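You operate a simulated robot arm through the tools that you are given. There is no shell and no other tool. Be economical: measure what you need, move in short steps, check, and stop when the job is done.

You are at the controls of a simulated robot arm. One attempt, no reset.

TASK
Glue the cream cabin block on the teal boat's deck.
Fine: one dab, teal arm parked, let it set, then free the vice.

Only the result counts: the job must be done as asked and must still hold three seconds after the hand-in. Knocking over, shifting, dropping, spilling or breaking anything else fails it.

THE ROBOT
A 7-joint arm with a two-finger parallel gripper, fixed in place. Base frame: the origin is at the foot of the arm, x ahead of it, y to its left, z up. Lengths are in m, angles in rad, forces in N, time in s.
With the tool pointing down near the work surface it reaches from about 0.24 to 0.62 m from the base axis. Its first joint turns from -1.152 to 1.152 rad. Payload 2.6 kg.
The tool frame sits at the grasp point between the pads (the TCP): z along the fingers, y along the line on which they close. The tips reach 0.03 m beyond it. The gripper opens to 0.094 m. The fingers are 0.028 m wide and 0.01 m thick; the gripper's body (0.05 by 0.096 m) begins 0.055 m behind the TCP.
Orientation is that of the tool frame in the base frame, as a unit quaternion [w, x, y, z]. With the fingers straight down and closing along the base's y, the tool's x points along the base's -x, its y along +y and its z along -z.

THE INTERFACE
- The arm moves only by the tool step_arm. Its argument "moves" is a list of rows, each a list of 7 numbers: the shift along the base's x, y, z in m, then the turn, a rotation vector about the base's x, y, z in rad, then the closure, from 0 (fully open) to 1 (shut). In form: [[x, y, z, rx, ry, rz, gripper], ...]. A call has 1 to 10 rows; each row is the pose to reach, as a shift and turn from the pose commanded when the call began. Each row takes 0.2 s and may step no farther than 0.05 m and 0.15 rad from the row before; otherwise, or with a gripper value out of range, the whole call is refused. A pose out of reach is approached as far as the arm can. The call stops where the force on the tool passes 70 N (or 10 N more than at its start, if that is more) or the arm is blocked; 0.2 s more then pass. The fingers move at their own pace (about 0.072 m/s each) and stop on an object; they squeeze with about 23 N. The grip force told is the motor's: it shows also when the fingers shut on nothing. Time passes only in rows, and 0.2 s behind the last, so rows that repeat a pose let the fingers close. The reply holds the time, the measured pose of the TCP, the force on the tool along the base axes, the opening and the grip force, in the units named above and with some noise.
- Cameras (640 x 400 px; columns grow to the right, rows downward): "scene" is fixed at [0.0416, 0.4372, 0.5544]; the picture's right is [-0.76, -0.65, 0.00], its down [-0.39, 0.46, -0.80] and it looks along [0.51, -0.61, -0.61] (base axes); focal length 314 px, centre (320, 200). "wrist" rides on the gripper at [0.076, 0.014, -0.103] in the tool frame; the picture's right is [-0.18, 0.98, 0.00], its down [-0.75, -0.14, -0.64] and it looks along [-0.63, -0.12, 0.77] (tool axes); focal length 243 px, centre (320, 200). There is no depth. A picture from a camera that has moved, and an enlarged one, comes with that camera's place and axes in the base frame and with its lens. The place of the scene camera against the robot may be out by one fixed shift of up to 0.012 m in any direction.
- snapshot(camera): a new picture of that camera. It takes no simulated time.
- close_up(camera, box): a new picture of the part [left, top, right, bottom] of that camera's present view, enlarged. It takes no simulated time.
- hand_in(): hands the job in; it is judged then, once.

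Work in short steps. Places have to be worked out from the pictures, the camera data and where the tool is seen: move nearer, look again, correct. Check each grasp and each placing, and mend what went wrong. You have 120 turns and 76 pictures in all, those below and enlarged ones among them. Open the gripper and draw the arm clear of the work before you hand the job in, unless the task says otherwise; then end with one line.

The tools are called after "Call:" as name(argument=value, ...) on one line, values as JSON. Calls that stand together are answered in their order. step_arm: Moves the arm, as the interface text tells. Its arguments: {"type":"object","properties":{"moves":{"type":"array","items":{"type":"array","items":{"type":"number"}}}},"required":["moves"]} The other tools are called the same way: snapshot (camera) takes a picture; close_up (camera, box) takes an enlarged picture of a part of a camera's view; hand_in () hands the job in.

At the start:

```text
time_s: 0.0
ee_pos: [0.4204, -0.0756, 0.3376]
ee_rot: [0.0, 0.0, 1.0, 0.0]
contact_force: [0.3, -0.1, 2.1]
finger_gap: 0.0938
grip_force: 0.2
```

scene: 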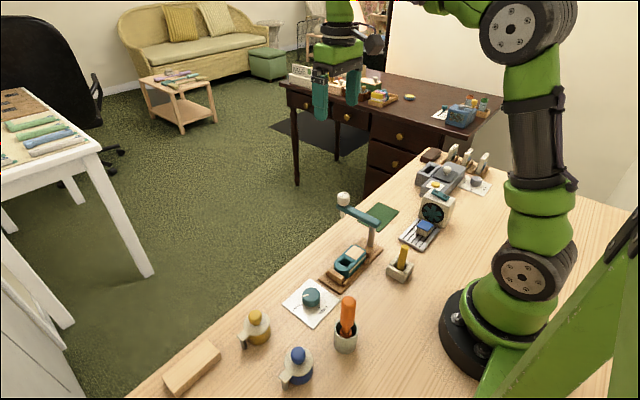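
wrist: 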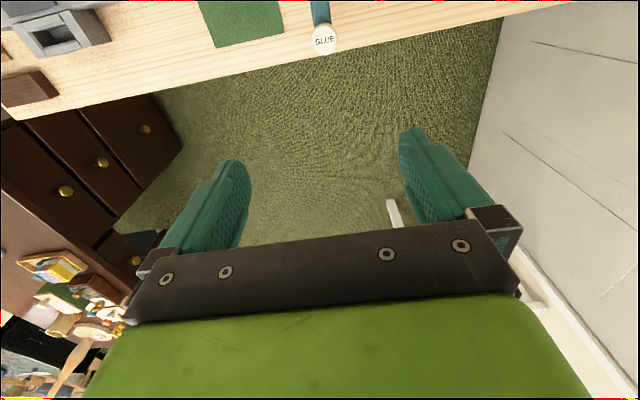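

I see a bench with a boat on a board, a teal swing arm over it with a glue bottle, and other items. I'll enlarge the relevant regions.

Call:
close_up(camera="scene", box=[270, 180, 430, 340])

Call:
close_up(camera="scene", box=[380, 130, 500, 260])

Call:
close_up(camera="scene", box=[150, 260, 390, 400])

```text
2.50 times, centred on (350, 260) of scene
camera zoom: at [0.0416, 0.4372, 0.5544], right [-0.76, -0.65, 0.0], down [-0.39, 0.46, -0.8], along [0.51, -0.61, -0.61], focal length 786 px, centre (245, 50)
```

zoom: 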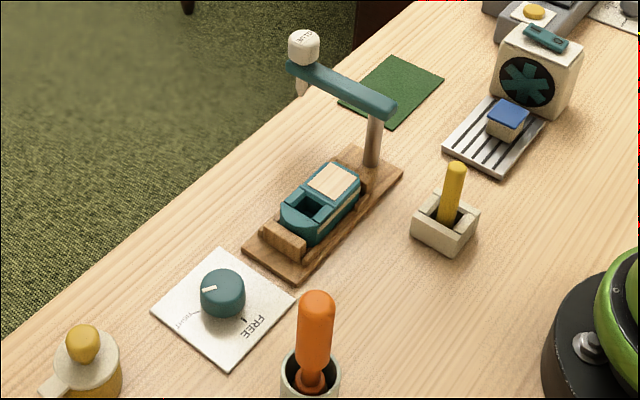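

```text
3.08 times, centred on (440, 195) of scene
camera zoom: at [0.0416, 0.4372, 0.5544], right [-0.76, -0.65, 0.0], down [-0.39, 0.46, -0.8], along [0.51, -0.61, -0.61], focal length 967 px, centre (-49, 215)
```

zoom: 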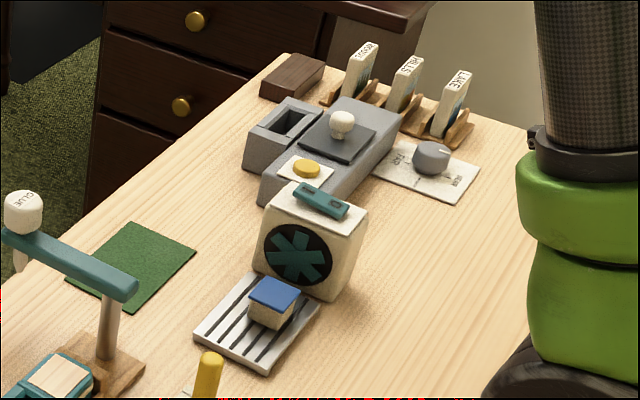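

```text
2.67 times, centred on (270, 330) of scene
camera zoom: at [0.0416, 0.4372, 0.5544], right [-0.76, -0.65, 0.0], down [-0.39, 0.46, -0.8], along [0.51, -0.61, -0.61], focal length 838 px, centre (453, -147)
```

zoom: 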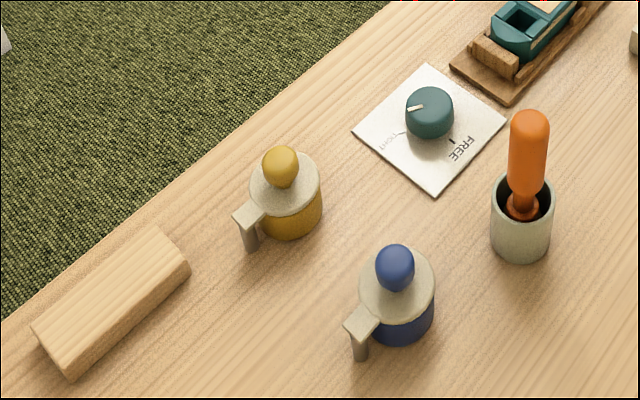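

To inspect with the wrist camera I turn the tool -90° and move back over the +y side so the camera looks along -y at the bench.

Call:
step_arm(moves=[[-0.01, 0.03, 0, 0, 0, -0.15, 0], [-0.02, 0.06, 0, 0, 0, -0.3, 0], [-0.03, 0.09, 0, 0, 0, -0.45, 0], [-0.04, 0.12, 0, 0, 0, -0.6, 0], [-0.05, 0.15, 0, 0, 0, -0.75, 0], [-0.06, 0.18, 0, 0, 0, -0.9, 0], [-0.07, 0.21, 0, 0, 0, -1.05, 0], [-0.08, 0.24, 0, 0, 0, -1.2, 0], [-0.09, 0.27, 0, 0, 0, -1.35, 0], [-0.1, 0.29, 0, 0, 0, -1.5, 0]])

Call:
snapshot(camera="wrist")

```text
time_s: 2.2
ee_pos: [0.3215, 0.2144, 0.3385]
ee_rot: [0.0, 0.682, 0.731, 0.0]
contact_force: [-0.2, 0.4, 0.0]
finger_gap: 0.0937
grip_force: 0.0
```

```text
70 pictures are left
camera wrist: at [0.3299, 0.29, 0.4412], right [0.99, -0.12, 0.0], down [-0.09, -0.76, 0.64], along [-0.07, -0.64, -0.77], focal length 243 px, centre (320, 200)
```

wrist: 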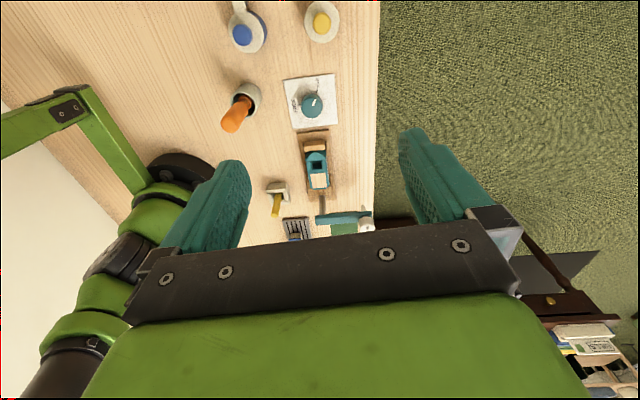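

The bench is in view (upside-down). Enlarging the boat and knob area.

Call:
close_up(camera="wrist", box=[260, 70, 390, 160])

Call:
close_up(camera="wrist", box=[255, 150, 385, 245])

```text
4.44 times, centred on (325, 115) of wrist
camera zoom: at [0.3299, 0.29, 0.4412], right [0.99, -0.12, 0.0], down [-0.09, -0.76, 0.64], along [-0.07, -0.64, -0.77], focal length 1078 px, centre (298, 578)
```

zoom: 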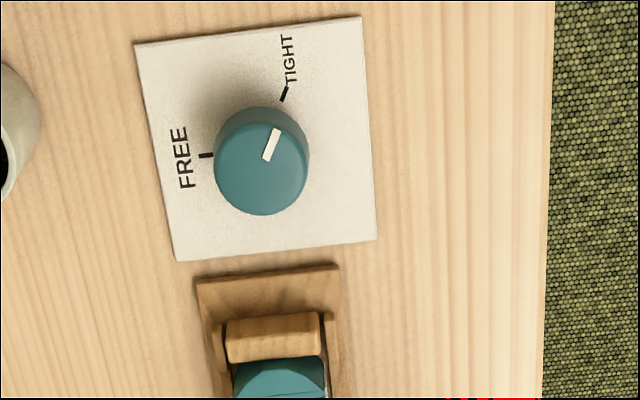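

```text
4.21 times, centred on (320, 198) of wrist
camera zoom: at [0.3299, 0.29, 0.4412], right [0.99, -0.12, 0.0], down [-0.09, -0.76, 0.64], along [-0.07, -0.64, -0.77], focal length 1022 px, centre (320, 210)
```

zoom: 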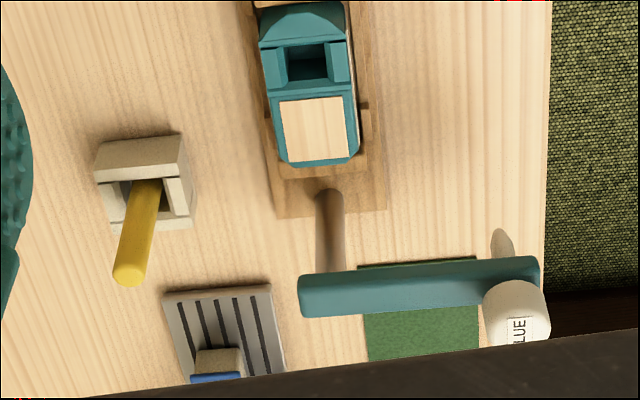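

Vice knob reads TIGHT; the boat is clamped with a bare wood patch. Next I move along -y to look at the far stations.

Call:
step_arm(moves=[[0, -0.05, 0, 0, 0, 0, 0], [0, -0.1, 0, 0, 0, 0, 0], [0, -0.15, 0, 0, 0, 0, 0], [0, -0.2, 0, 0, 0, 0, 0], [0, -0.23, 0, 0, 0, -0.07, 0]])

Call:
snapshot(camera="wrist")

```text
time_s: 3.4
ee_pos: [0.3206, -0.0148, 0.3373]
ee_rot: [0.0, 0.707, 0.708, 0.0]
contact_force: [-0.2, -0.1, 0.0]
finger_gap: 0.0939
grip_force: 0.1
```

```text
67 pictures are left
camera wrist: at [0.334, 0.0596, 0.4406], right [0.98, -0.18, 0.0], down [-0.14, -0.75, 0.64], along [-0.12, -0.63, -0.77], focal length 243 px, centre (320, 200)
```

wrist: 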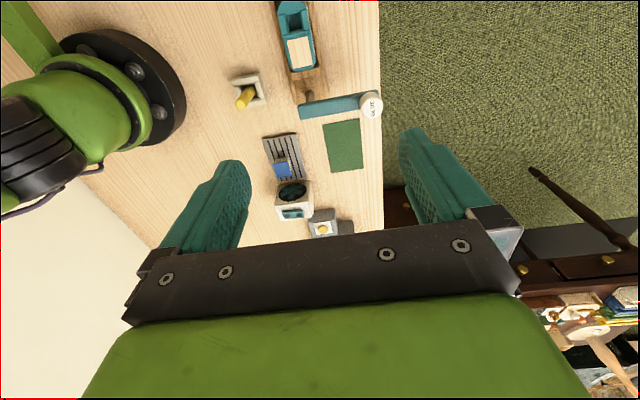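

Call:
close_up(camera="wrist", box=[230, 0, 390, 100])

Call:
close_up(camera="wrist", box=[240, 85, 400, 240])

Call:
step_arm(moves=[[0, -0.05, 0, 0, 0, 0, 0], [0, -0.1, 0, 0, 0, 0, 0], [0, -0.15, 0, 0, 0, 0, 0], [0, -0.19, 0, 0, 0, 0, 0]])

Call:
snapshot(camera="wrist")

```text
4.00 times, centred on (310, 50) of wrist
camera zoom: at [0.334, 0.0596, 0.4406], right [0.98, -0.18, 0.0], down [-0.14, -0.75, 0.64], along [-0.12, -0.63, -0.77], focal length 970 px, centre (360, 800)
```

zoom: 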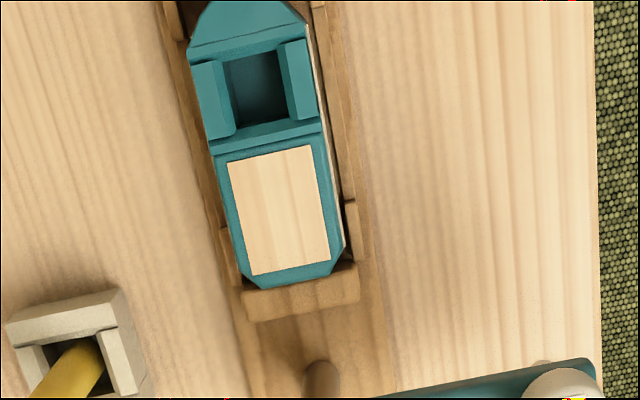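

```text
2.58 times, centred on (320, 162) of wrist
camera zoom: at [0.334, 0.0596, 0.4406], right [0.98, -0.18, 0.0], down [-0.14, -0.75, 0.64], along [-0.12, -0.63, -0.77], focal length 626 px, centre (320, 297)
```

zoom: 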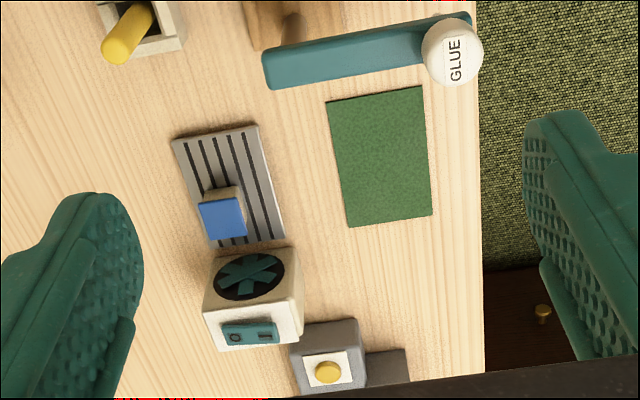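

```text
time_s: 4.4
ee_pos: [0.3216, -0.2057, 0.3343]
ee_rot: [0.0, 0.706, 0.708, 0.0]
contact_force: [0.7, -0.2, 0.7]
finger_gap: 0.0941
grip_force: 0.0
```

```text
64 pictures are left
camera wrist: at [0.3348, -0.1307, 0.4375], right [0.98, -0.18, 0.0], down [-0.14, -0.75, 0.64], along [-0.12, -0.63, -0.77], focal length 243 px, centre (320, 200)
```

wrist: 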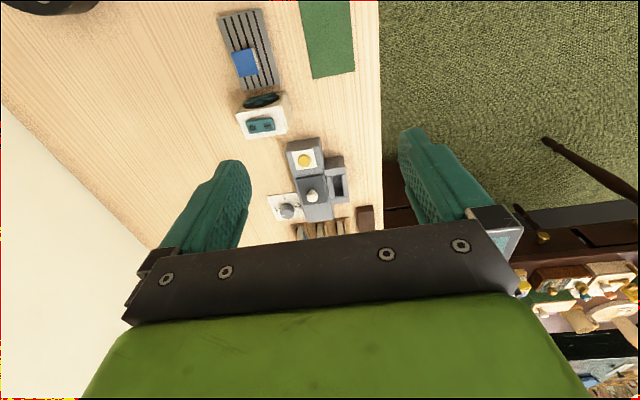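

Call:
close_up(camera="wrist", box=[250, 130, 390, 240])

Call:
close_up(camera="wrist", box=[210, 0, 310, 140])

Call:
close_up(camera="scene", box=[395, 180, 465, 255])

```text
3.64 times, centred on (320, 185) of wrist
camera zoom: at [0.3348, -0.1307, 0.4375], right [0.98, -0.18, 0.0], down [-0.14, -0.75, 0.64], along [-0.12, -0.63, -0.77], focal length 882 px, centre (320, 254)
```

zoom: 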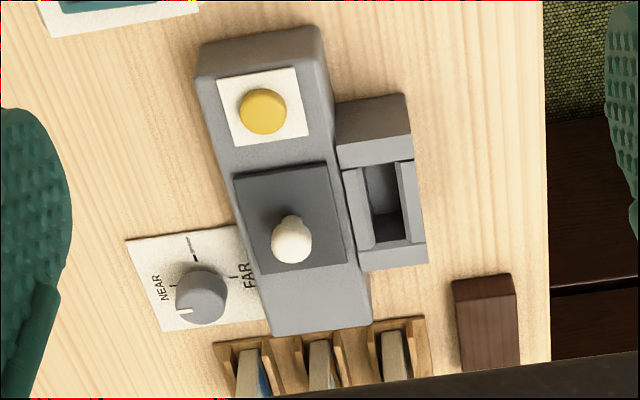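

```text
2.86 times, centred on (260, 70) of wrist
camera zoom: at [0.3348, -0.1307, 0.4375], right [0.98, -0.18, 0.0], down [-0.14, -0.75, 0.64], along [-0.12, -0.63, -0.77], focal length 693 px, centre (491, 571)
```

zoom: 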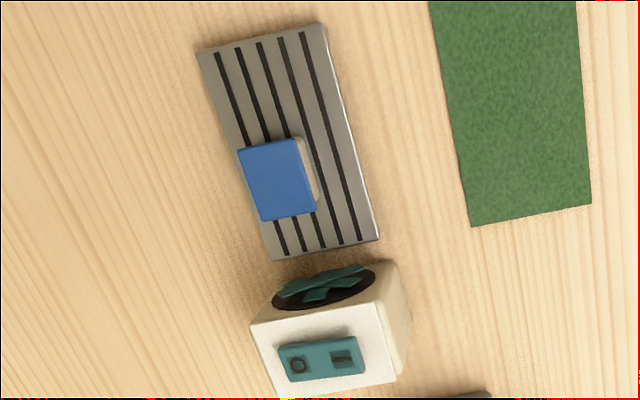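

```text
5.33 times, centred on (430, 218) of scene
camera zoom: at [0.0416, 0.4372, 0.5544], right [-0.76, -0.65, 0.0], down [-0.39, 0.46, -0.8], along [0.51, -0.61, -0.61], focal length 1676 px, centre (-267, 107)
```

zoom: 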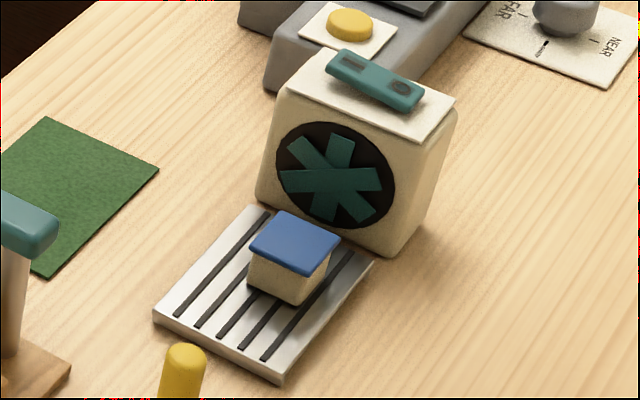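

The cream cabin (blue roof) stands on the drying rack at about (0.215,-0.184). Now I look closer at the boat and glue arm.

Call:
step_arm(moves=[[-0.01, 0.05, -0.01, 0, 0, 0, 0.2], [-0.02, 0.1, -0.02, 0, 0, 0, 0.4], [-0.025, 0.15, -0.03, 0, 0, 0, 0.6], [-0.025, 0.2, -0.05, 0, 0, 0, 0.8], [-0.025, 0.24, -0.08, 0, 0, 0, 1], [-0.025, 0.265, -0.11, 0, 0, 0, 1]])

Call:
snapshot(camera="wrist")

```text
refused: row 1 steps farther than a row can; nothing moved
```

```text
60 pictures are left
camera wrist: at [0.3348, -0.1307, 0.4375], right [0.98, -0.18, 0.0], down [-0.14, -0.75, 0.64], along [-0.12, -0.63, -0.77], focal length 243 px, centre (320, 200)
```

wrist: 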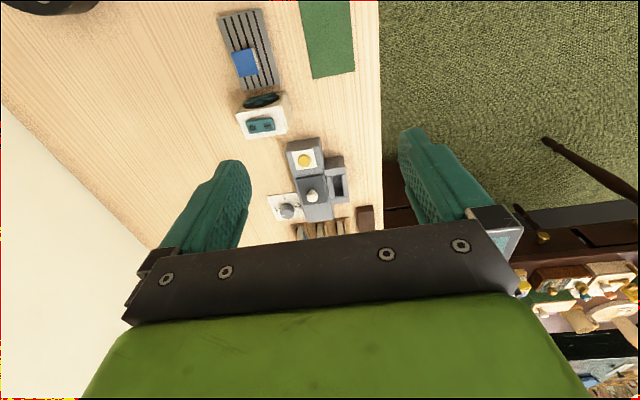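

The step was too long (norm > 0.05), so I retry with smaller rows.

Call:
step_arm(moves=[[-0.005, 0.045, -0.01, 0, 0, 0, 0.2], [-0.01, 0.09, -0.02, 0, 0, 0, 0.4], [-0.015, 0.13, -0.03, 0, 0, 0, 0.6], [-0.02, 0.17, -0.045, 0, 0, 0, 0.8], [-0.025, 0.21, -0.06, 0, 0, 0, 1], [-0.025, 0.24, -0.08, 0, 0, 0, 1], [-0.025, 0.265, -0.11, 0, 0, 0, 1]])

Call:
snapshot(camera="wrist")

```text
time_s: 6.0
ee_pos: [0.2959, 0.0627, 0.2251]
ee_rot: [0.0, 0.707, 0.707, 0.0]
contact_force: [-0.4, -0.3, 0.6]
finger_gap: 0.0001
grip_force: 23.0
```

```text
59 pictures are left
camera wrist: at [0.3093, 0.1375, 0.3286], right [0.98, -0.18, 0.0], down [-0.14, -0.75, 0.64], along [-0.12, -0.63, -0.77], focal length 243 px, centre (320, 200)
```

wrist: 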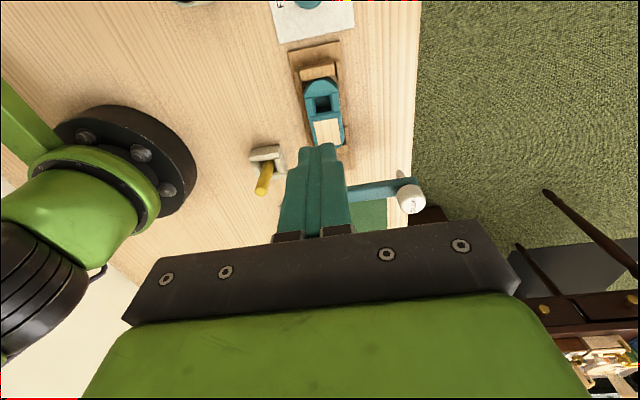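

The fingers hide the post; I take an enlarged view here, then shift +x for another.

Call:
close_up(camera="wrist", box=[265, 30, 435, 220])

Call:
step_arm(moves=[[0.04, 0.0, 0.0, 0, 0, 0, 1], [0.07, -0.02, 0.0, 0, 0, 0, 1]])

Call:
close_up(camera="wrist", box=[150, 0, 410, 200])

```text
2.11 times, centred on (350, 125) of wrist
camera zoom: at [0.3093, 0.1375, 0.3286], right [0.98, -0.18, 0.0], down [-0.14, -0.75, 0.64], along [-0.12, -0.63, -0.77], focal length 511 px, centre (257, 358)
```

zoom: 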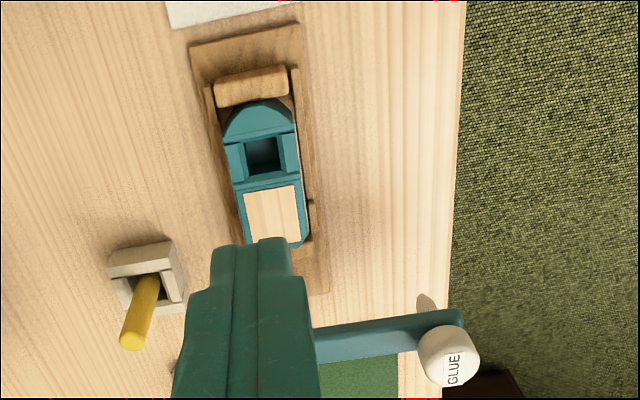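

```text
time_s: 6.6
ee_pos: [0.3668, 0.0415, 0.2268]
ee_rot: [0.0, 0.706, 0.708, 0.0]
contact_force: [0.8, 0.5, -0.8]
finger_gap: 0.0001
grip_force: 23.0
```

```text
2.00 times, centred on (280, 100) of wrist
camera zoom: at [0.3809, 0.1162, 0.3296], right [0.98, -0.18, 0.0], down [-0.14, -0.75, 0.64], along [-0.12, -0.63, -0.77], focal length 485 px, centre (400, 400)
```

zoom: 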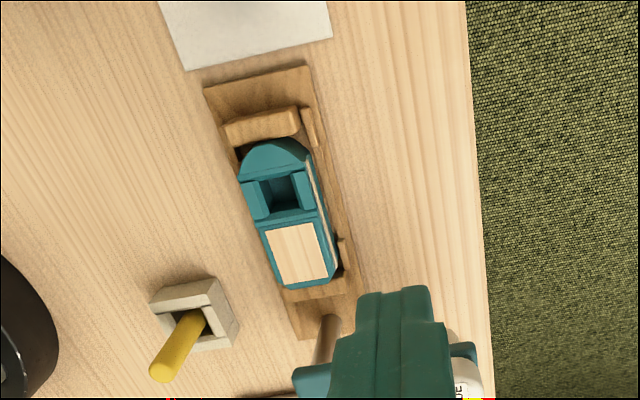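

I need better geometry of the glue arm versus deck patch, so enlarge both in the scene camera.

Call:
close_up(camera="scene", box=[315, 185, 385, 295])

Call:
step_arm(moves=[[-0.04, 0.03, 0, 0, 0, 0, 1], [-0.08, 0.06, 0, 0, 0, 0, 1], [-0.12, 0.06, 0, 0, 0, 0, 1], [-0.15, 0.05, 0, 0, 0, 0, 1]])

Call:
snapshot(camera="wrist")

```text
3.64 times, centred on (350, 240) of scene
camera zoom: at [0.0415, 0.4372, 0.5544], right [-0.76, -0.65, 0.0], down [-0.39, 0.46, -0.8], along [0.51, -0.61, -0.61], focal length 1142 px, centre (211, 54)
```

zoom: 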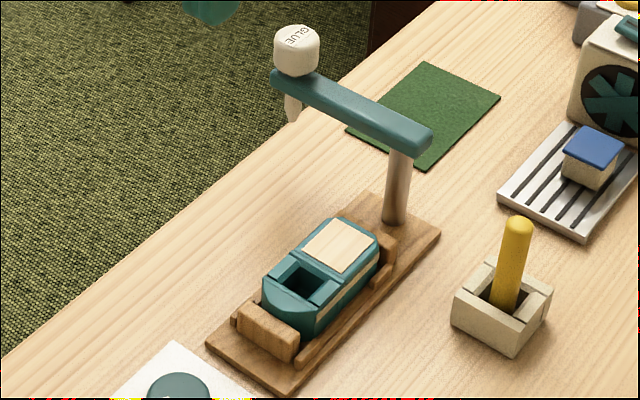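

```text
time_s: 7.6
ee_pos: [0.2178, 0.0942, 0.2281]
ee_rot: [0.0, 0.707, 0.708, 0.0]
contact_force: [0.3, 0.3, 0.2]
finger_gap: 0.0
grip_force: 23.0
```

```text
55 pictures are left
camera wrist: at [0.2311, 0.1683, 0.3302], right [0.98, -0.18, 0.0], down [-0.14, -0.75, 0.64], along [-0.12, -0.63, -0.77], focal length 243 px, centre (320, 200)
```

wrist: 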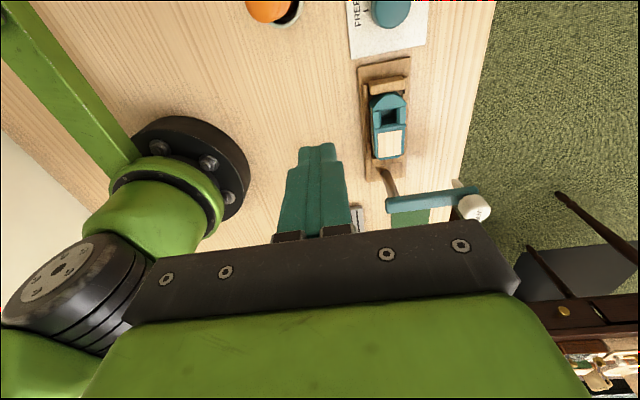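

Unobstructed view of post, arm and nozzle; enlarging.

Call:
close_up(camera="wrist", box=[350, 110, 500, 230])

```text
3.33 times, centred on (425, 170) of wrist
camera zoom: at [0.2311, 0.1683, 0.3302], right [0.98, -0.18, 0.0], down [-0.14, -0.75, 0.64], along [-0.12, -0.63, -0.77], focal length 809 px, centre (-30, 300)
```

zoom: 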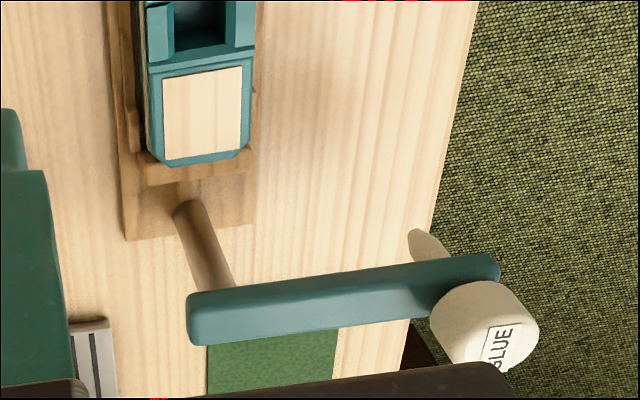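

Geometry: post ≈(0.292,-0.055), arm top z≈0.09 pointing +x, bottle ≈(0.377,-0.055), deck patch centre ≈(0.293,0.004), z≈0.033. I'll cage the arm between open fingers (closing along y) at x≈0.337, so first move above it while turning back.

Call:
step_arm(moves=[[0.012, -0.015, 0.0, 0, 0, 0.15, 0.9], [0.024, -0.03, 0.0, 0, 0, 0.3, 0.6], [0.036, -0.045, 0.0, 0, 0, 0.45, 0.3], [0.048, -0.06, 0, 0, 0, 0.6, 0], [0.06, -0.075, 0, 0, 0, 0.75, 0], [0.072, -0.09, 0, 0, 0, 0.9, 0], [0.084, -0.105, 0, 0, 0, 1.05, 0], [0.096, -0.12, 0, 0, 0, 1.2, 0], [0.108, -0.135, 0, 0, 0, 1.35, 0], [0.119, -0.145, 0, 0, 0, 1.5, 0]])

Call:
step_arm(moves=[[0, 0, -0.03, 0, 0, 0.07, 0], [0, 0, -0.05, 0, 0, 0.07, 0]])

Call:
close_up(camera="scene", box=[290, 150, 430, 290])

Call:
snapshot(camera="wrist")

```text
time_s: 9.8
ee_pos: [0.3343, -0.0537, 0.2269]
ee_rot: [0.001, 0.034, 0.999, 0.0]
contact_force: [0.1, 0.1, -0.2]
finger_gap: 0.0941
grip_force: 0.1
```

```text
time_s: 10.4
ee_pos: [0.3326, -0.0556, 0.1762]
ee_rot: [0.0, 0.001, 1.0, 0.0]
contact_force: [-0.3, 0.5, 0.1]
finger_gap: 0.0937
grip_force: 0.1
```

```text
2.86 times, centred on (360, 220) of scene
camera zoom: at [0.0416, 0.4372, 0.5544], right [-0.76, -0.65, 0.0], down [-0.39, 0.46, -0.8], along [0.51, -0.61, -0.61], focal length 898 px, centre (206, 143)
```

zoom: 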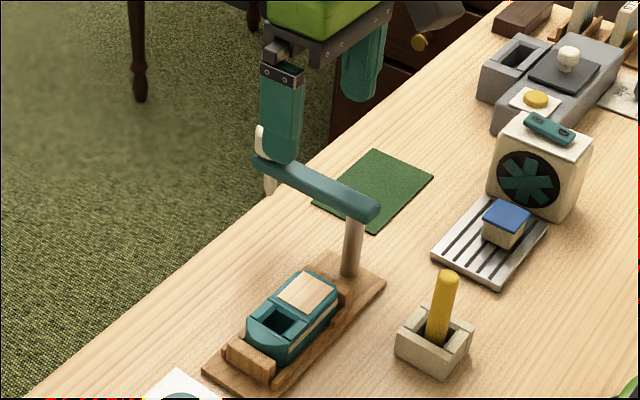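

```text
52 pictures are left
camera wrist: at [0.2562, -0.0423, 0.2789], right [0.18, 0.98, 0.0], down [0.75, -0.14, 0.64], along [0.63, -0.12, -0.77], focal length 243 px, centre (320, 200)
```

wrist: 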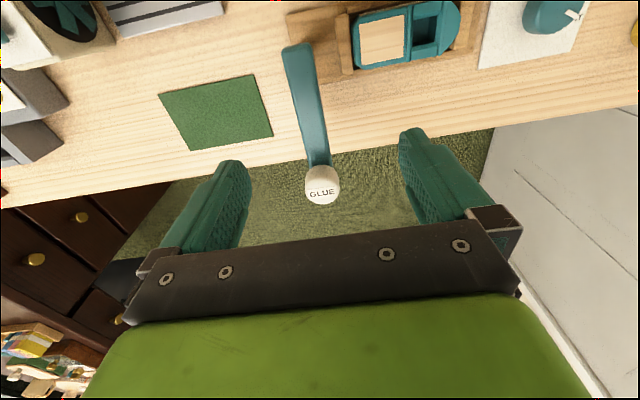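

Near-overhead view puts the arm at y≈-0.063. I shift -7 mm and descend around it.

Call:
step_arm(moves=[[0.004, -0.007, -0.03, 0, 0, 0, 0], [0.004, -0.007, -0.06, 0, 0, 0, 0], [0.004, -0.007, -0.088, 0, 0, 0, 0], [0.004, -0.007, -0.088, 0, 0, 0, 0.4], [0.004, -0.007, -0.088, 0, 0, 0, 0.68], [0.004, -0.007, -0.088, 0, 0, 0, 0.68], [0.004, -0.007, -0.088, 0, 0, 0, 0.68]])

Call:
snapshot(camera="wrist")

Call:
close_up(camera="scene", box=[290, 150, 430, 290])

```text
time_s: 12.0
ee_pos: [0.3383, -0.0623, 0.0899]
ee_rot: [0.0, 0.0, 1.0, 0.0]
contact_force: [-0.9, -0.4, -0.8]
finger_gap: 0.0303
grip_force: 0.0
```

```text
51 pictures are left
camera wrist: at [0.2615, -0.0497, 0.1935], right [0.18, 0.98, 0.0], down [0.75, -0.14, 0.64], along [0.63, -0.12, -0.77], focal length 243 px, centre (320, 200)
```

wrist: 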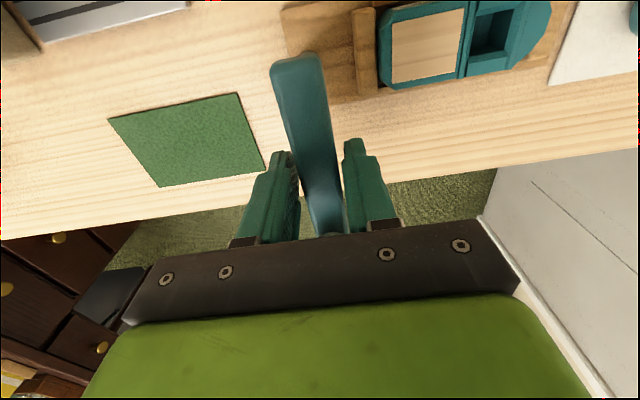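

```text
2.86 times, centred on (360, 220) of scene
camera zoom: at [0.0416, 0.4372, 0.5544], right [-0.76, -0.65, 0.0], down [-0.39, 0.46, -0.8], along [0.51, -0.61, -0.61], focal length 898 px, centre (206, 143)
```

zoom: 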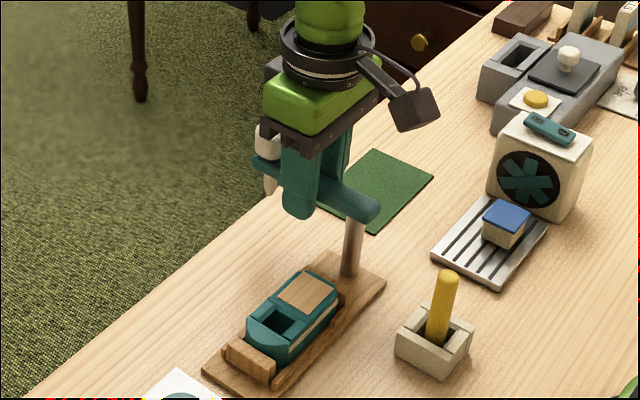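

The arm is caged (gap 30 mm, arm ≈20 mm wide). I swing it about the post (≈0.290,-0.063), first 0.6 rad.

Call:
step_arm(moves=[[-0.0005, 0.007, 0, 0, 0, 0.15, 0.68], [-0.0021, 0.0139, 0, 0, 0, 0.3, 0.68], [-0.0047, 0.0204, 0, 0, 0, 0.45, 0.68], [-0.0082, 0.0265, 0, 0, 0, 0.6, 0.68]])

Call:
snapshot(camera="wrist")

```text
time_s: 13.0
ee_pos: [0.3301, -0.0357, 0.0904]
ee_rot: [0.0, -0.297, 0.955, 0.0]
contact_force: [0.2, 0.6, -0.2]
finger_gap: 0.0301
grip_force: 0.0
```

```text
49 pictures are left
camera wrist: at [0.2583, -0.0685, 0.1929], right [-0.41, 0.91, 0.0], down [0.7, 0.31, 0.64], along [0.59, 0.26, -0.77], focal length 243 px, centre (320, 200)
```

wrist: 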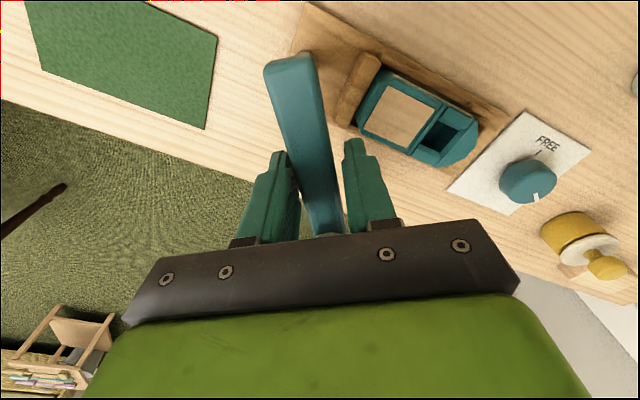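

It follows freely. Continuing to about 1.5 rad.

Call:
step_arm(moves=[[-0.0044, 0.0055, 0, 0, 0, 0.15, 0.68], [-0.0096, 0.0103, 0, 0, 0, 0.3, 0.68], [-0.0154, 0.0143, 0, 0, 0, 0.45, 0.68], [-0.0218, 0.0173, 0, 0, 0, 0.6, 0.68], [-0.0285, 0.0194, 0, 0, 0, 0.75, 0.68], [-0.0355, 0.0204, 0, 0, 0, 0.9, 0.68]])

Call:
snapshot(camera="wrist")

Call:
close_up(camera="scene", box=[290, 170, 410, 300])

```text
time_s: 14.4
ee_pos: [0.2942, -0.0151, 0.0908]
ee_rot: [0.0, -0.682, 0.731, 0.0]
contact_force: [-0.3, -0.2, -1.1]
finger_gap: 0.0301
grip_force: 0.2
```

```text
48 pictures are left
camera wrist: at [0.2744, -0.0915, 0.1931], right [-0.97, 0.25, 0.0], down [0.19, 0.74, 0.64], along [0.16, 0.62, -0.77], focal length 243 px, centre (320, 200)
```

wrist: 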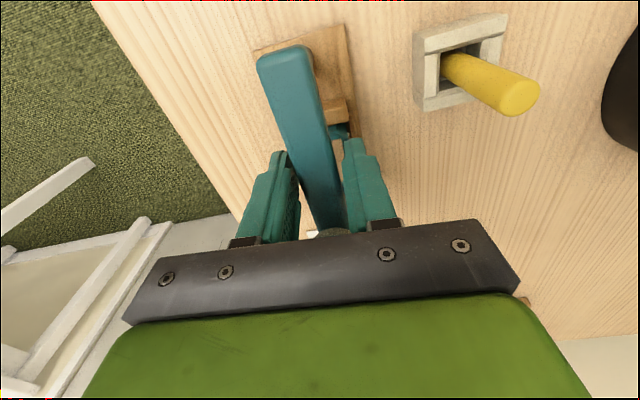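

```text
3.08 times, centred on (350, 235) of scene
camera zoom: at [0.0416, 0.4372, 0.5544], right [-0.76, -0.65, 0.0], down [-0.39, 0.46, -0.8], along [0.51, -0.61, -0.61], focal length 967 px, centre (228, 92)
```

zoom: 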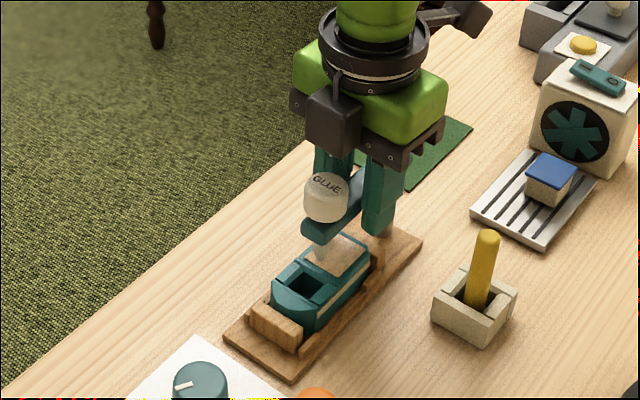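

Nozzle is close to the patch; enlarge to judge.

Call:
close_up(camera="scene", box=[335, 230, 375, 285])

```text
7.27 times, centred on (355, 258) of scene
camera zoom: at [0.0416, 0.4372, 0.5544], right [-0.76, -0.65, 0.0], down [-0.39, 0.46, -0.8], along [0.51, -0.61, -0.61], focal length 2285 px, centre (66, -218)
```

zoom: 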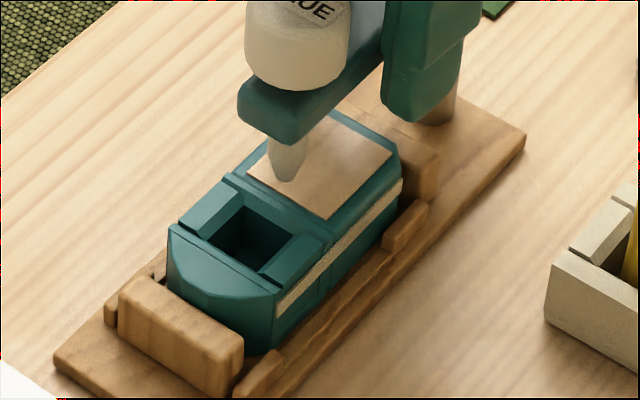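

Tip looks near the patch's +y edge. I lift straight off the arm, turn back to yaw 0 and view from the -x side to measure y accurately.

Call:
step_arm(moves=[[0, 0, 0.04, 0, 0, 0, 0.66], [0, 0, 0.08, 0, 0, 0, 0.66], [0, 0, 0.11, 0, 0, -0.15, 0.66], [0, 0, 0.11, 0, 0, -0.3, 1], [0, 0, 0.11, 0, 0, -0.45, 1], [-0.01, 0, 0.11, 0, 0, -0.6, 1], [-0.02, 0, 0.11, 0, 0, -0.75, 1], [-0.025, 0, 0.11, 0, 0, -0.9, 1], [-0.025, 0.005, 0.11, 0, 0, -1.05, 1], [-0.025, 0.01, 0.11, 0, 0, -1.2, 1]])

Call:
step_arm(moves=[[0, 0, 0, 0, 0, -0.15, 1], [0, 0, 0, 0, 0, -0.3, 1]])

Call:
close_up(camera="wrist", box=[200, 0, 440, 160])

```text
time_s: 16.6
ee_pos: [0.269, -0.0042, 0.2001]
ee_rot: [0.0, -0.149, 0.989, 0.0]
contact_force: [-0.2, -0.2, -1.0]
finger_gap: 0.0002
grip_force: 22.8
```

```text
time_s: 17.2
ee_pos: [0.2694, -0.0047, 0.2007]
ee_rot: [0.0, 0.002, 1.0, 0.001]
contact_force: [0.5, 0.5, 0.3]
finger_gap: 0.0001
grip_force: 23.0
```

```text
2.50 times, centred on (320, 80) of wrist
camera zoom: at [0.1926, 0.0079, 0.3024], right [0.19, 0.98, 0.0], down [0.75, -0.14, 0.64], along [0.63, -0.12, -0.77], focal length 606 px, centre (320, 500)
```

zoom: 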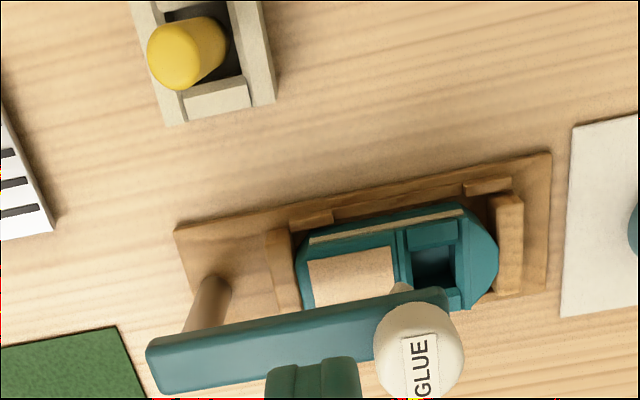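

Nozzle tip is at ≈(0.294,0.022), just at the patch's forward edge—this is where the arm's radius brings it. I position closed fingers above the cap (~(0.2935,0.0225)) and check.

Call:
step_arm(moves=[[0.0246, 0.027, 0, 0, 0, 0, 1], [0.0246, 0.027, -0.03, 0, 0, 0, 1], [0.0246, 0.027, -0.048, 0, 0, 0, 1]])

Call:
close_up(camera="scene", box=[310, 200, 390, 280])

Call:
snapshot(camera="wrist")

```text
time_s: 18.0
ee_pos: [0.2947, 0.022, 0.1507]
ee_rot: [0.0, 0.0, 1.0, 0.0]
contact_force: [-0.1, 0.4, 0.6]
finger_gap: 0.0
grip_force: 22.8
```

```text
5.00 times, centred on (350, 240) of scene
camera zoom: at [0.0416, 0.4372, 0.5544], right [-0.76, -0.65, 0.0], down [-0.39, 0.46, -0.8], along [0.51, -0.61, -0.61], focal length 1571 px, centre (170, 0)
```

zoom: 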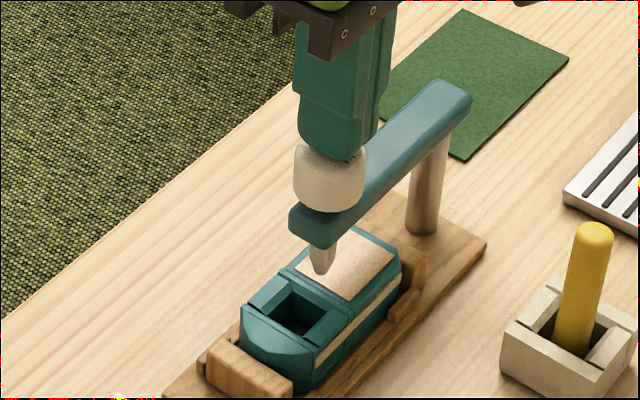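

```text
43 pictures are left
camera wrist: at [0.2175, 0.035, 0.2528], right [0.18, 0.98, 0.0], down [0.75, -0.14, 0.64], along [0.63, -0.12, -0.77], focal length 243 px, centre (320, 200)
```

wrist: 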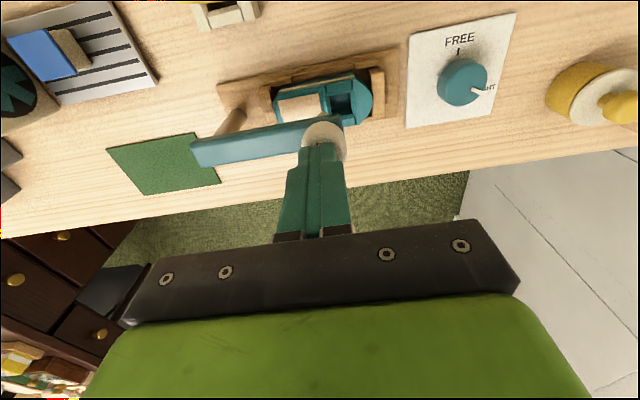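

Well aligned. Descend gently in 3 mm rows to find contact.

Call:
step_arm(moves=[[0, 0.001, -0.004, 0, 0, 0, 1], [0, 0.001, -0.007, 0, 0, 0, 1], [0, 0.001, -0.01, 0, 0, 0, 1]])

```text
time_s: 18.8
ee_pos: [0.2938, 0.0244, 0.1417]
ee_rot: [0.0, 0.001, 1.0, -0.001]
contact_force: [0.6, 0.5, 1.9]
finger_gap: 0.0
grip_force: 22.7
```

Call:
close_up(camera="scene", box=[320, 200, 380, 280])

```text
5.00 times, centred on (350, 240) of scene
camera zoom: at [0.0416, 0.4372, 0.5544], right [-0.76, -0.65, 0.0], down [-0.39, 0.46, -0.8], along [0.51, -0.61, -0.61], focal length 1571 px, centre (170, 0)
```

zoom: 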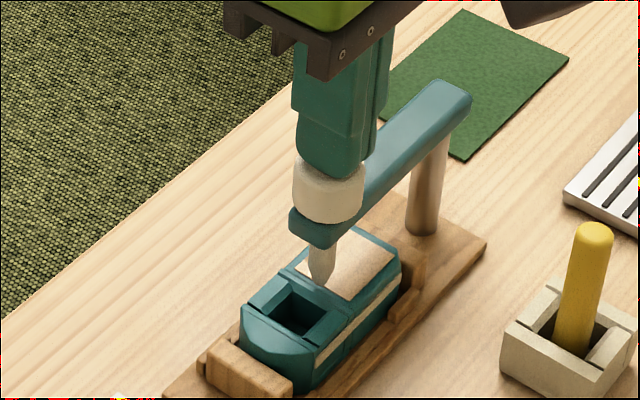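

The bottle slides down under light spring force; the nozzle is nearing the deck. Continue pressing in small steps.

Call:
step_arm(moves=[[0, 0, -0.002, 0, 0, 0, 1], [0, 0, -0.004, 0, 0, 0, 1]])

Call:
close_up(camera="scene", box=[335, 230, 375, 285])

```text
time_s: 19.4
ee_pos: [0.2932, 0.0236, 0.1362]
ee_rot: [0.0, 0.0, 1.0, 0.0]
contact_force: [0.3, 1.4, 2.4]
finger_gap: 0.0
grip_force: 23.1
```

```text
7.27 times, centred on (355, 258) of scene
camera zoom: at [0.0416, 0.4372, 0.5544], right [-0.76, -0.65, 0.0], down [-0.39, 0.46, -0.8], along [0.51, -0.61, -0.61], focal length 2285 px, centre (66, -218)
```

zoom: 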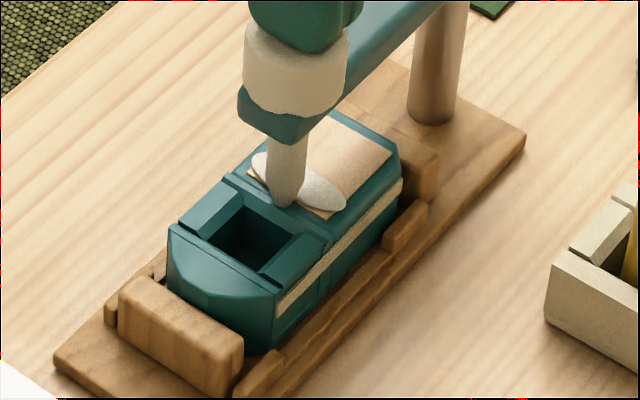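

A white dab has appeared on the deck patch. I lift straight off to leave exactly one dab.

Call:
step_arm(moves=[[0, 0, 0.03, 0, 0, 0, 1], [0, 0, 0.06, 0, 0, 0, 1]])

Call:
close_up(camera="scene", box=[335, 230, 375, 285])

```text
time_s: 20.0
ee_pos: [0.2936, 0.0224, 0.1971]
ee_rot: [0.0, 0.0, 1.0, 0.0]
contact_force: [-0.9, -0.3, -0.2]
finger_gap: 0.0
grip_force: 23.4
```

```text
7.27 times, centred on (355, 258) of scene
camera zoom: at [0.0416, 0.4372, 0.5544], right [-0.76, -0.65, 0.0], down [-0.39, 0.46, -0.8], along [0.51, -0.61, -0.61], focal length 2285 px, centre (66, -218)
```

zoom: 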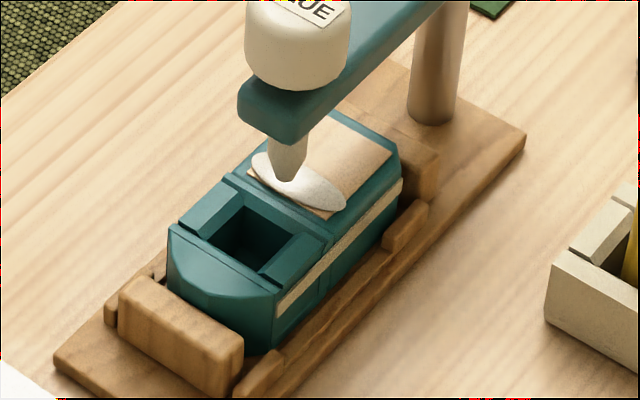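

Dab is good and single. Now push the glue arm back: closed fingers go down on the -x side of the arm at about (0.25,-0.0125).

Call:
step_arm(moves=[[-0.022, -0.018, 0, 0, 0, 0, 1], [-0.0436, -0.035, 0, 0, 0, 0, 1], [-0.0436, -0.035, -0.04, 0, 0, 0, 1], [-0.0436, -0.035, -0.08, 0, 0, 0, 1], [-0.0436, -0.035, -0.107, 0, 0, 0, 1]])

Call:
snapshot(camera="wrist")

```text
time_s: 21.2
ee_pos: [0.2499, -0.0123, 0.0887]
ee_rot: [0.0, 0.001, 1.0, 0.0]
contact_force: [-0.6, -0.4, 1.2]
finger_gap: 0.0
grip_force: 23.8
```

```text
39 pictures are left
camera wrist: at [0.1734, -0.0003, 0.1916], right [0.18, 0.98, 0.0], down [0.75, -0.14, 0.64], along [0.63, -0.12, -0.77], focal length 243 px, centre (320, 200)
```

wrist: 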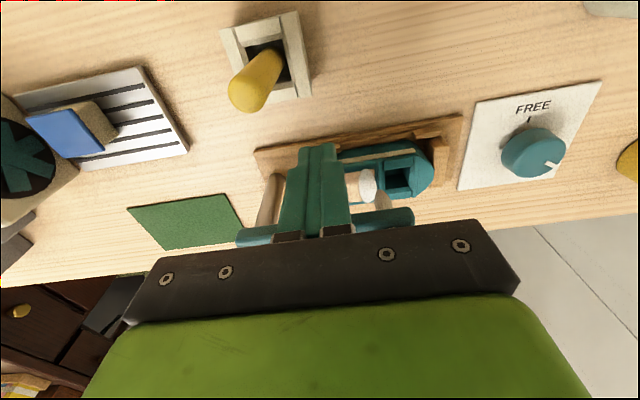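

Fingers are on the -x side of the arm with dab intact. Sweep the arm back along its arc to +x.

Call:
step_arm(moves=[[0.017, -0.0002, 0, 0, 0, 0, 1], [0.0304, 0.0039, 0, 0, 0, 0, 1], [0.0442, 0.0046, 0, 0, 0, 0, 1], [0.0577, 0.0019, 0, 0, 0, 0, 1], [0.0702, -0.0041, 0, 0, 0, 0, 1], [0.0808, -0.013, 0, 0, 0, 0, 1], [0.0875, -0.0218, 0, 0, 0, 0, 1], [0.0901, -0.0267, 0, 0, 0, 0, 1], [0.0918, -0.0308, 0, 0, 0, 0, 1], [0.0926, -0.0329, 0, 0, 0, 0, 1]])

Call:
snapshot(camera="wrist")

```text
time_s: 23.4
ee_pos: [0.343, -0.0413, 0.0895]
ee_rot: [-0.001, 0.001, 1.0, 0.003]
contact_force: [-6.9, 19.2, 9.4]
finger_gap: 0.0004
grip_force: 23.5
```

```text
38 pictures are left
camera wrist: at [0.266, -0.0302, 0.193], right [0.18, 0.98, 0.0], down [0.76, -0.14, 0.64], along [0.63, -0.11, -0.77], focal length 243 px, centre (320, 200)
```

wrist: 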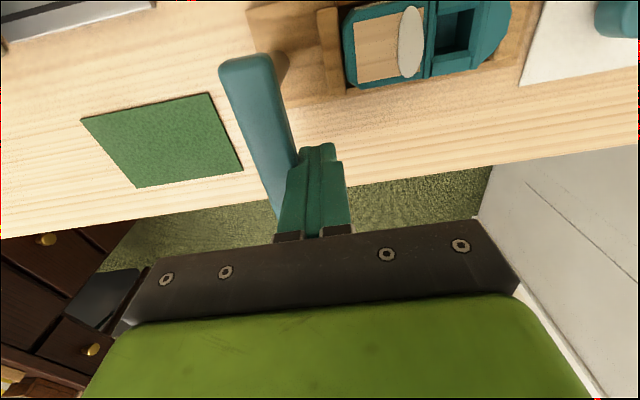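

Force rose as the arm reached its hinge stop: it is parked where it started, and the dab sits on the patch. Back off and rise.

Call:
step_arm(moves=[[0, 0.012, 0, 0, 0, 0, 1], [0, 0.012, 0.04, 0, 0, 0, 0.5], [0, 0.012, 0.08, 0, 0, 0, 0], [-0.01, 0.0, 0.12, 0, 0, 0, 0]])

Call:
close_up(camera="scene", box=[300, 180, 400, 290])

Call:
snapshot(camera="wrist")

```text
time_s: 24.4
ee_pos: [0.334, -0.0422, 0.2125]
ee_rot: [0.0, 0.0, 1.0, 0.0]
contact_force: [-0.1, -0.1, -0.4]
finger_gap: 0.0942
grip_force: 0.1
```

```text
3.64 times, centred on (350, 235) of scene
camera zoom: at [0.0416, 0.4372, 0.5544], right [-0.76, -0.65, 0.0], down [-0.39, 0.46, -0.8], along [0.51, -0.61, -0.61], focal length 1142 px, centre (211, 73)
```

zoom: 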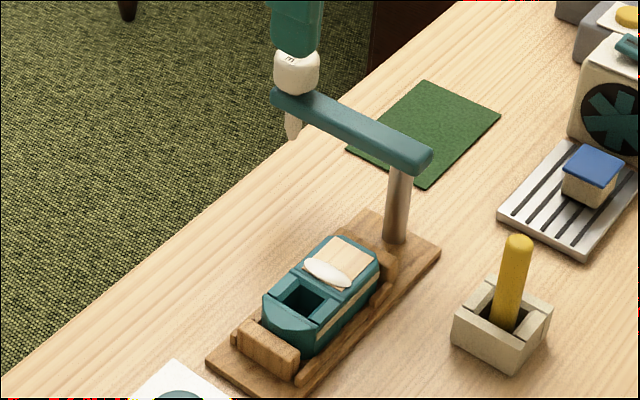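

```text
36 pictures are left
camera wrist: at [0.2567, -0.0293, 0.3161], right [0.18, 0.98, 0.0], down [0.75, -0.14, 0.64], along [0.63, -0.12, -0.77], focal length 243 px, centre (320, 200)
```

wrist: 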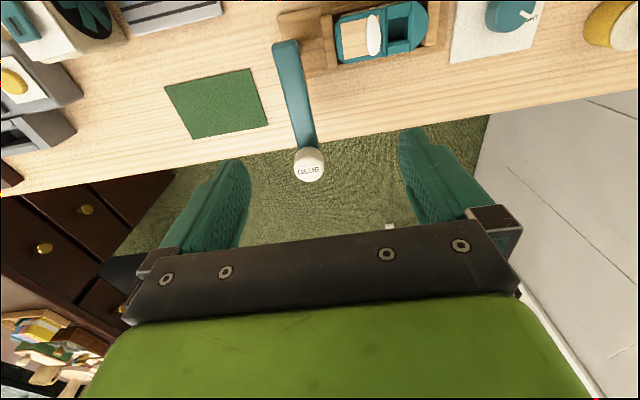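

Arm parked, dab visible on the patch. Next go above the cabin block with the tool turned -90° (closing along x).

Call:
step_arm(moves=[[-0.012, -0.014, 0, 0, 0, -0.15, 0], [-0.024, -0.028, 0, 0, 0, -0.3, 0], [-0.036, -0.042, 0, 0, 0, -0.45, 0], [-0.048, -0.056, 0, 0, 0, -0.6, 0], [-0.06, -0.07, 0, 0, 0, -0.75, 0], [-0.072, -0.084, 0, 0, 0, -0.9, 0], [-0.084, -0.098, 0, 0, 0, -1.05, 0], [-0.096, -0.112, 0, 0, 0, -1.2, 0], [-0.108, -0.126, 0, 0, 0, -1.35, 0], [-0.119, -0.14, 0, 0, 0, -1.5, 0]])

Call:
step_arm(moves=[[0, 0, -0.02, 0, 0, -0.07, 0], [0, 0, -0.03, 0, 0, -0.07, 0]])

Call:
snapshot(camera="wrist")

Call:
close_up(camera="scene", box=[380, 150, 480, 260])

```text
time_s: 26.6
ee_pos: [0.2142, -0.1856, 0.2113]
ee_rot: [0.0, 0.683, 0.731, 0.0]
contact_force: [-0.3, -0.4, 0.6]
finger_gap: 0.094
grip_force: 0.0
```

```text
time_s: 27.2
ee_pos: [0.2145, -0.1858, 0.1817]
ee_rot: [-0.001, 0.707, 0.707, 0.001]
contact_force: [1.3, -1.1, -0.2]
finger_gap: 0.0939
grip_force: 0.0
```

```text
35 pictures are left
camera wrist: at [0.2275, -0.1107, 0.284], right [0.98, -0.18, 0.0], down [-0.14, -0.75, 0.64], along [-0.12, -0.63, -0.77], focal length 243 px, centre (320, 200)
```

wrist: 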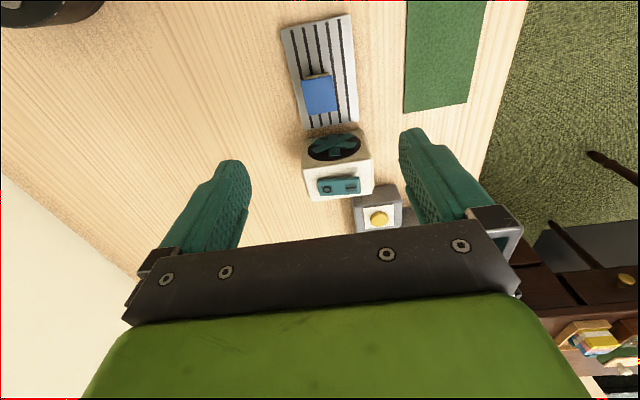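

```text
3.64 times, centred on (430, 205) of scene
camera zoom: at [0.0416, 0.4372, 0.5544], right [-0.76, -0.65, 0.0], down [-0.39, 0.46, -0.8], along [0.51, -0.61, -0.61], focal length 1142 px, centre (-80, 182)
```

zoom: 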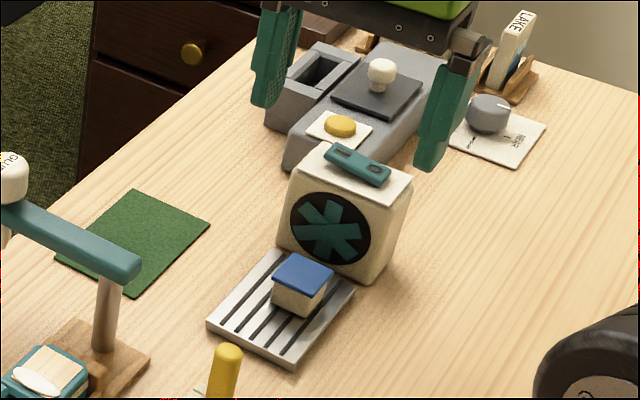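

Block centre ≈(0.2135,-0.1825), roof z≈0.035. One enlarged look to refine.

Call:
close_up(camera="wrist", box=[270, 0, 400, 150])

```text
2.67 times, centred on (335, 75) of wrist
camera zoom: at [0.2275, -0.1107, 0.284], right [0.98, -0.18, 0.0], down [-0.14, -0.75, 0.64], along [-0.12, -0.63, -0.77], focal length 647 px, centre (280, 533)
```

zoom: 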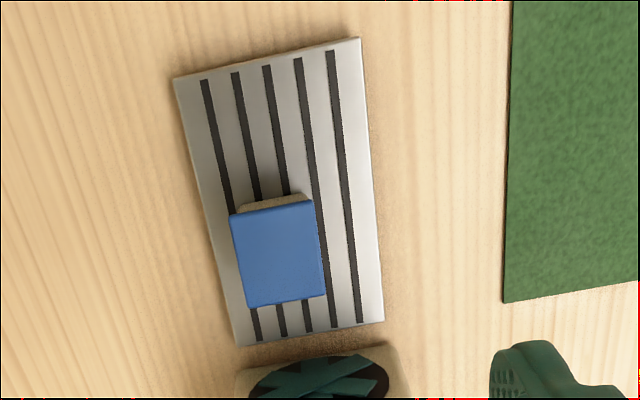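

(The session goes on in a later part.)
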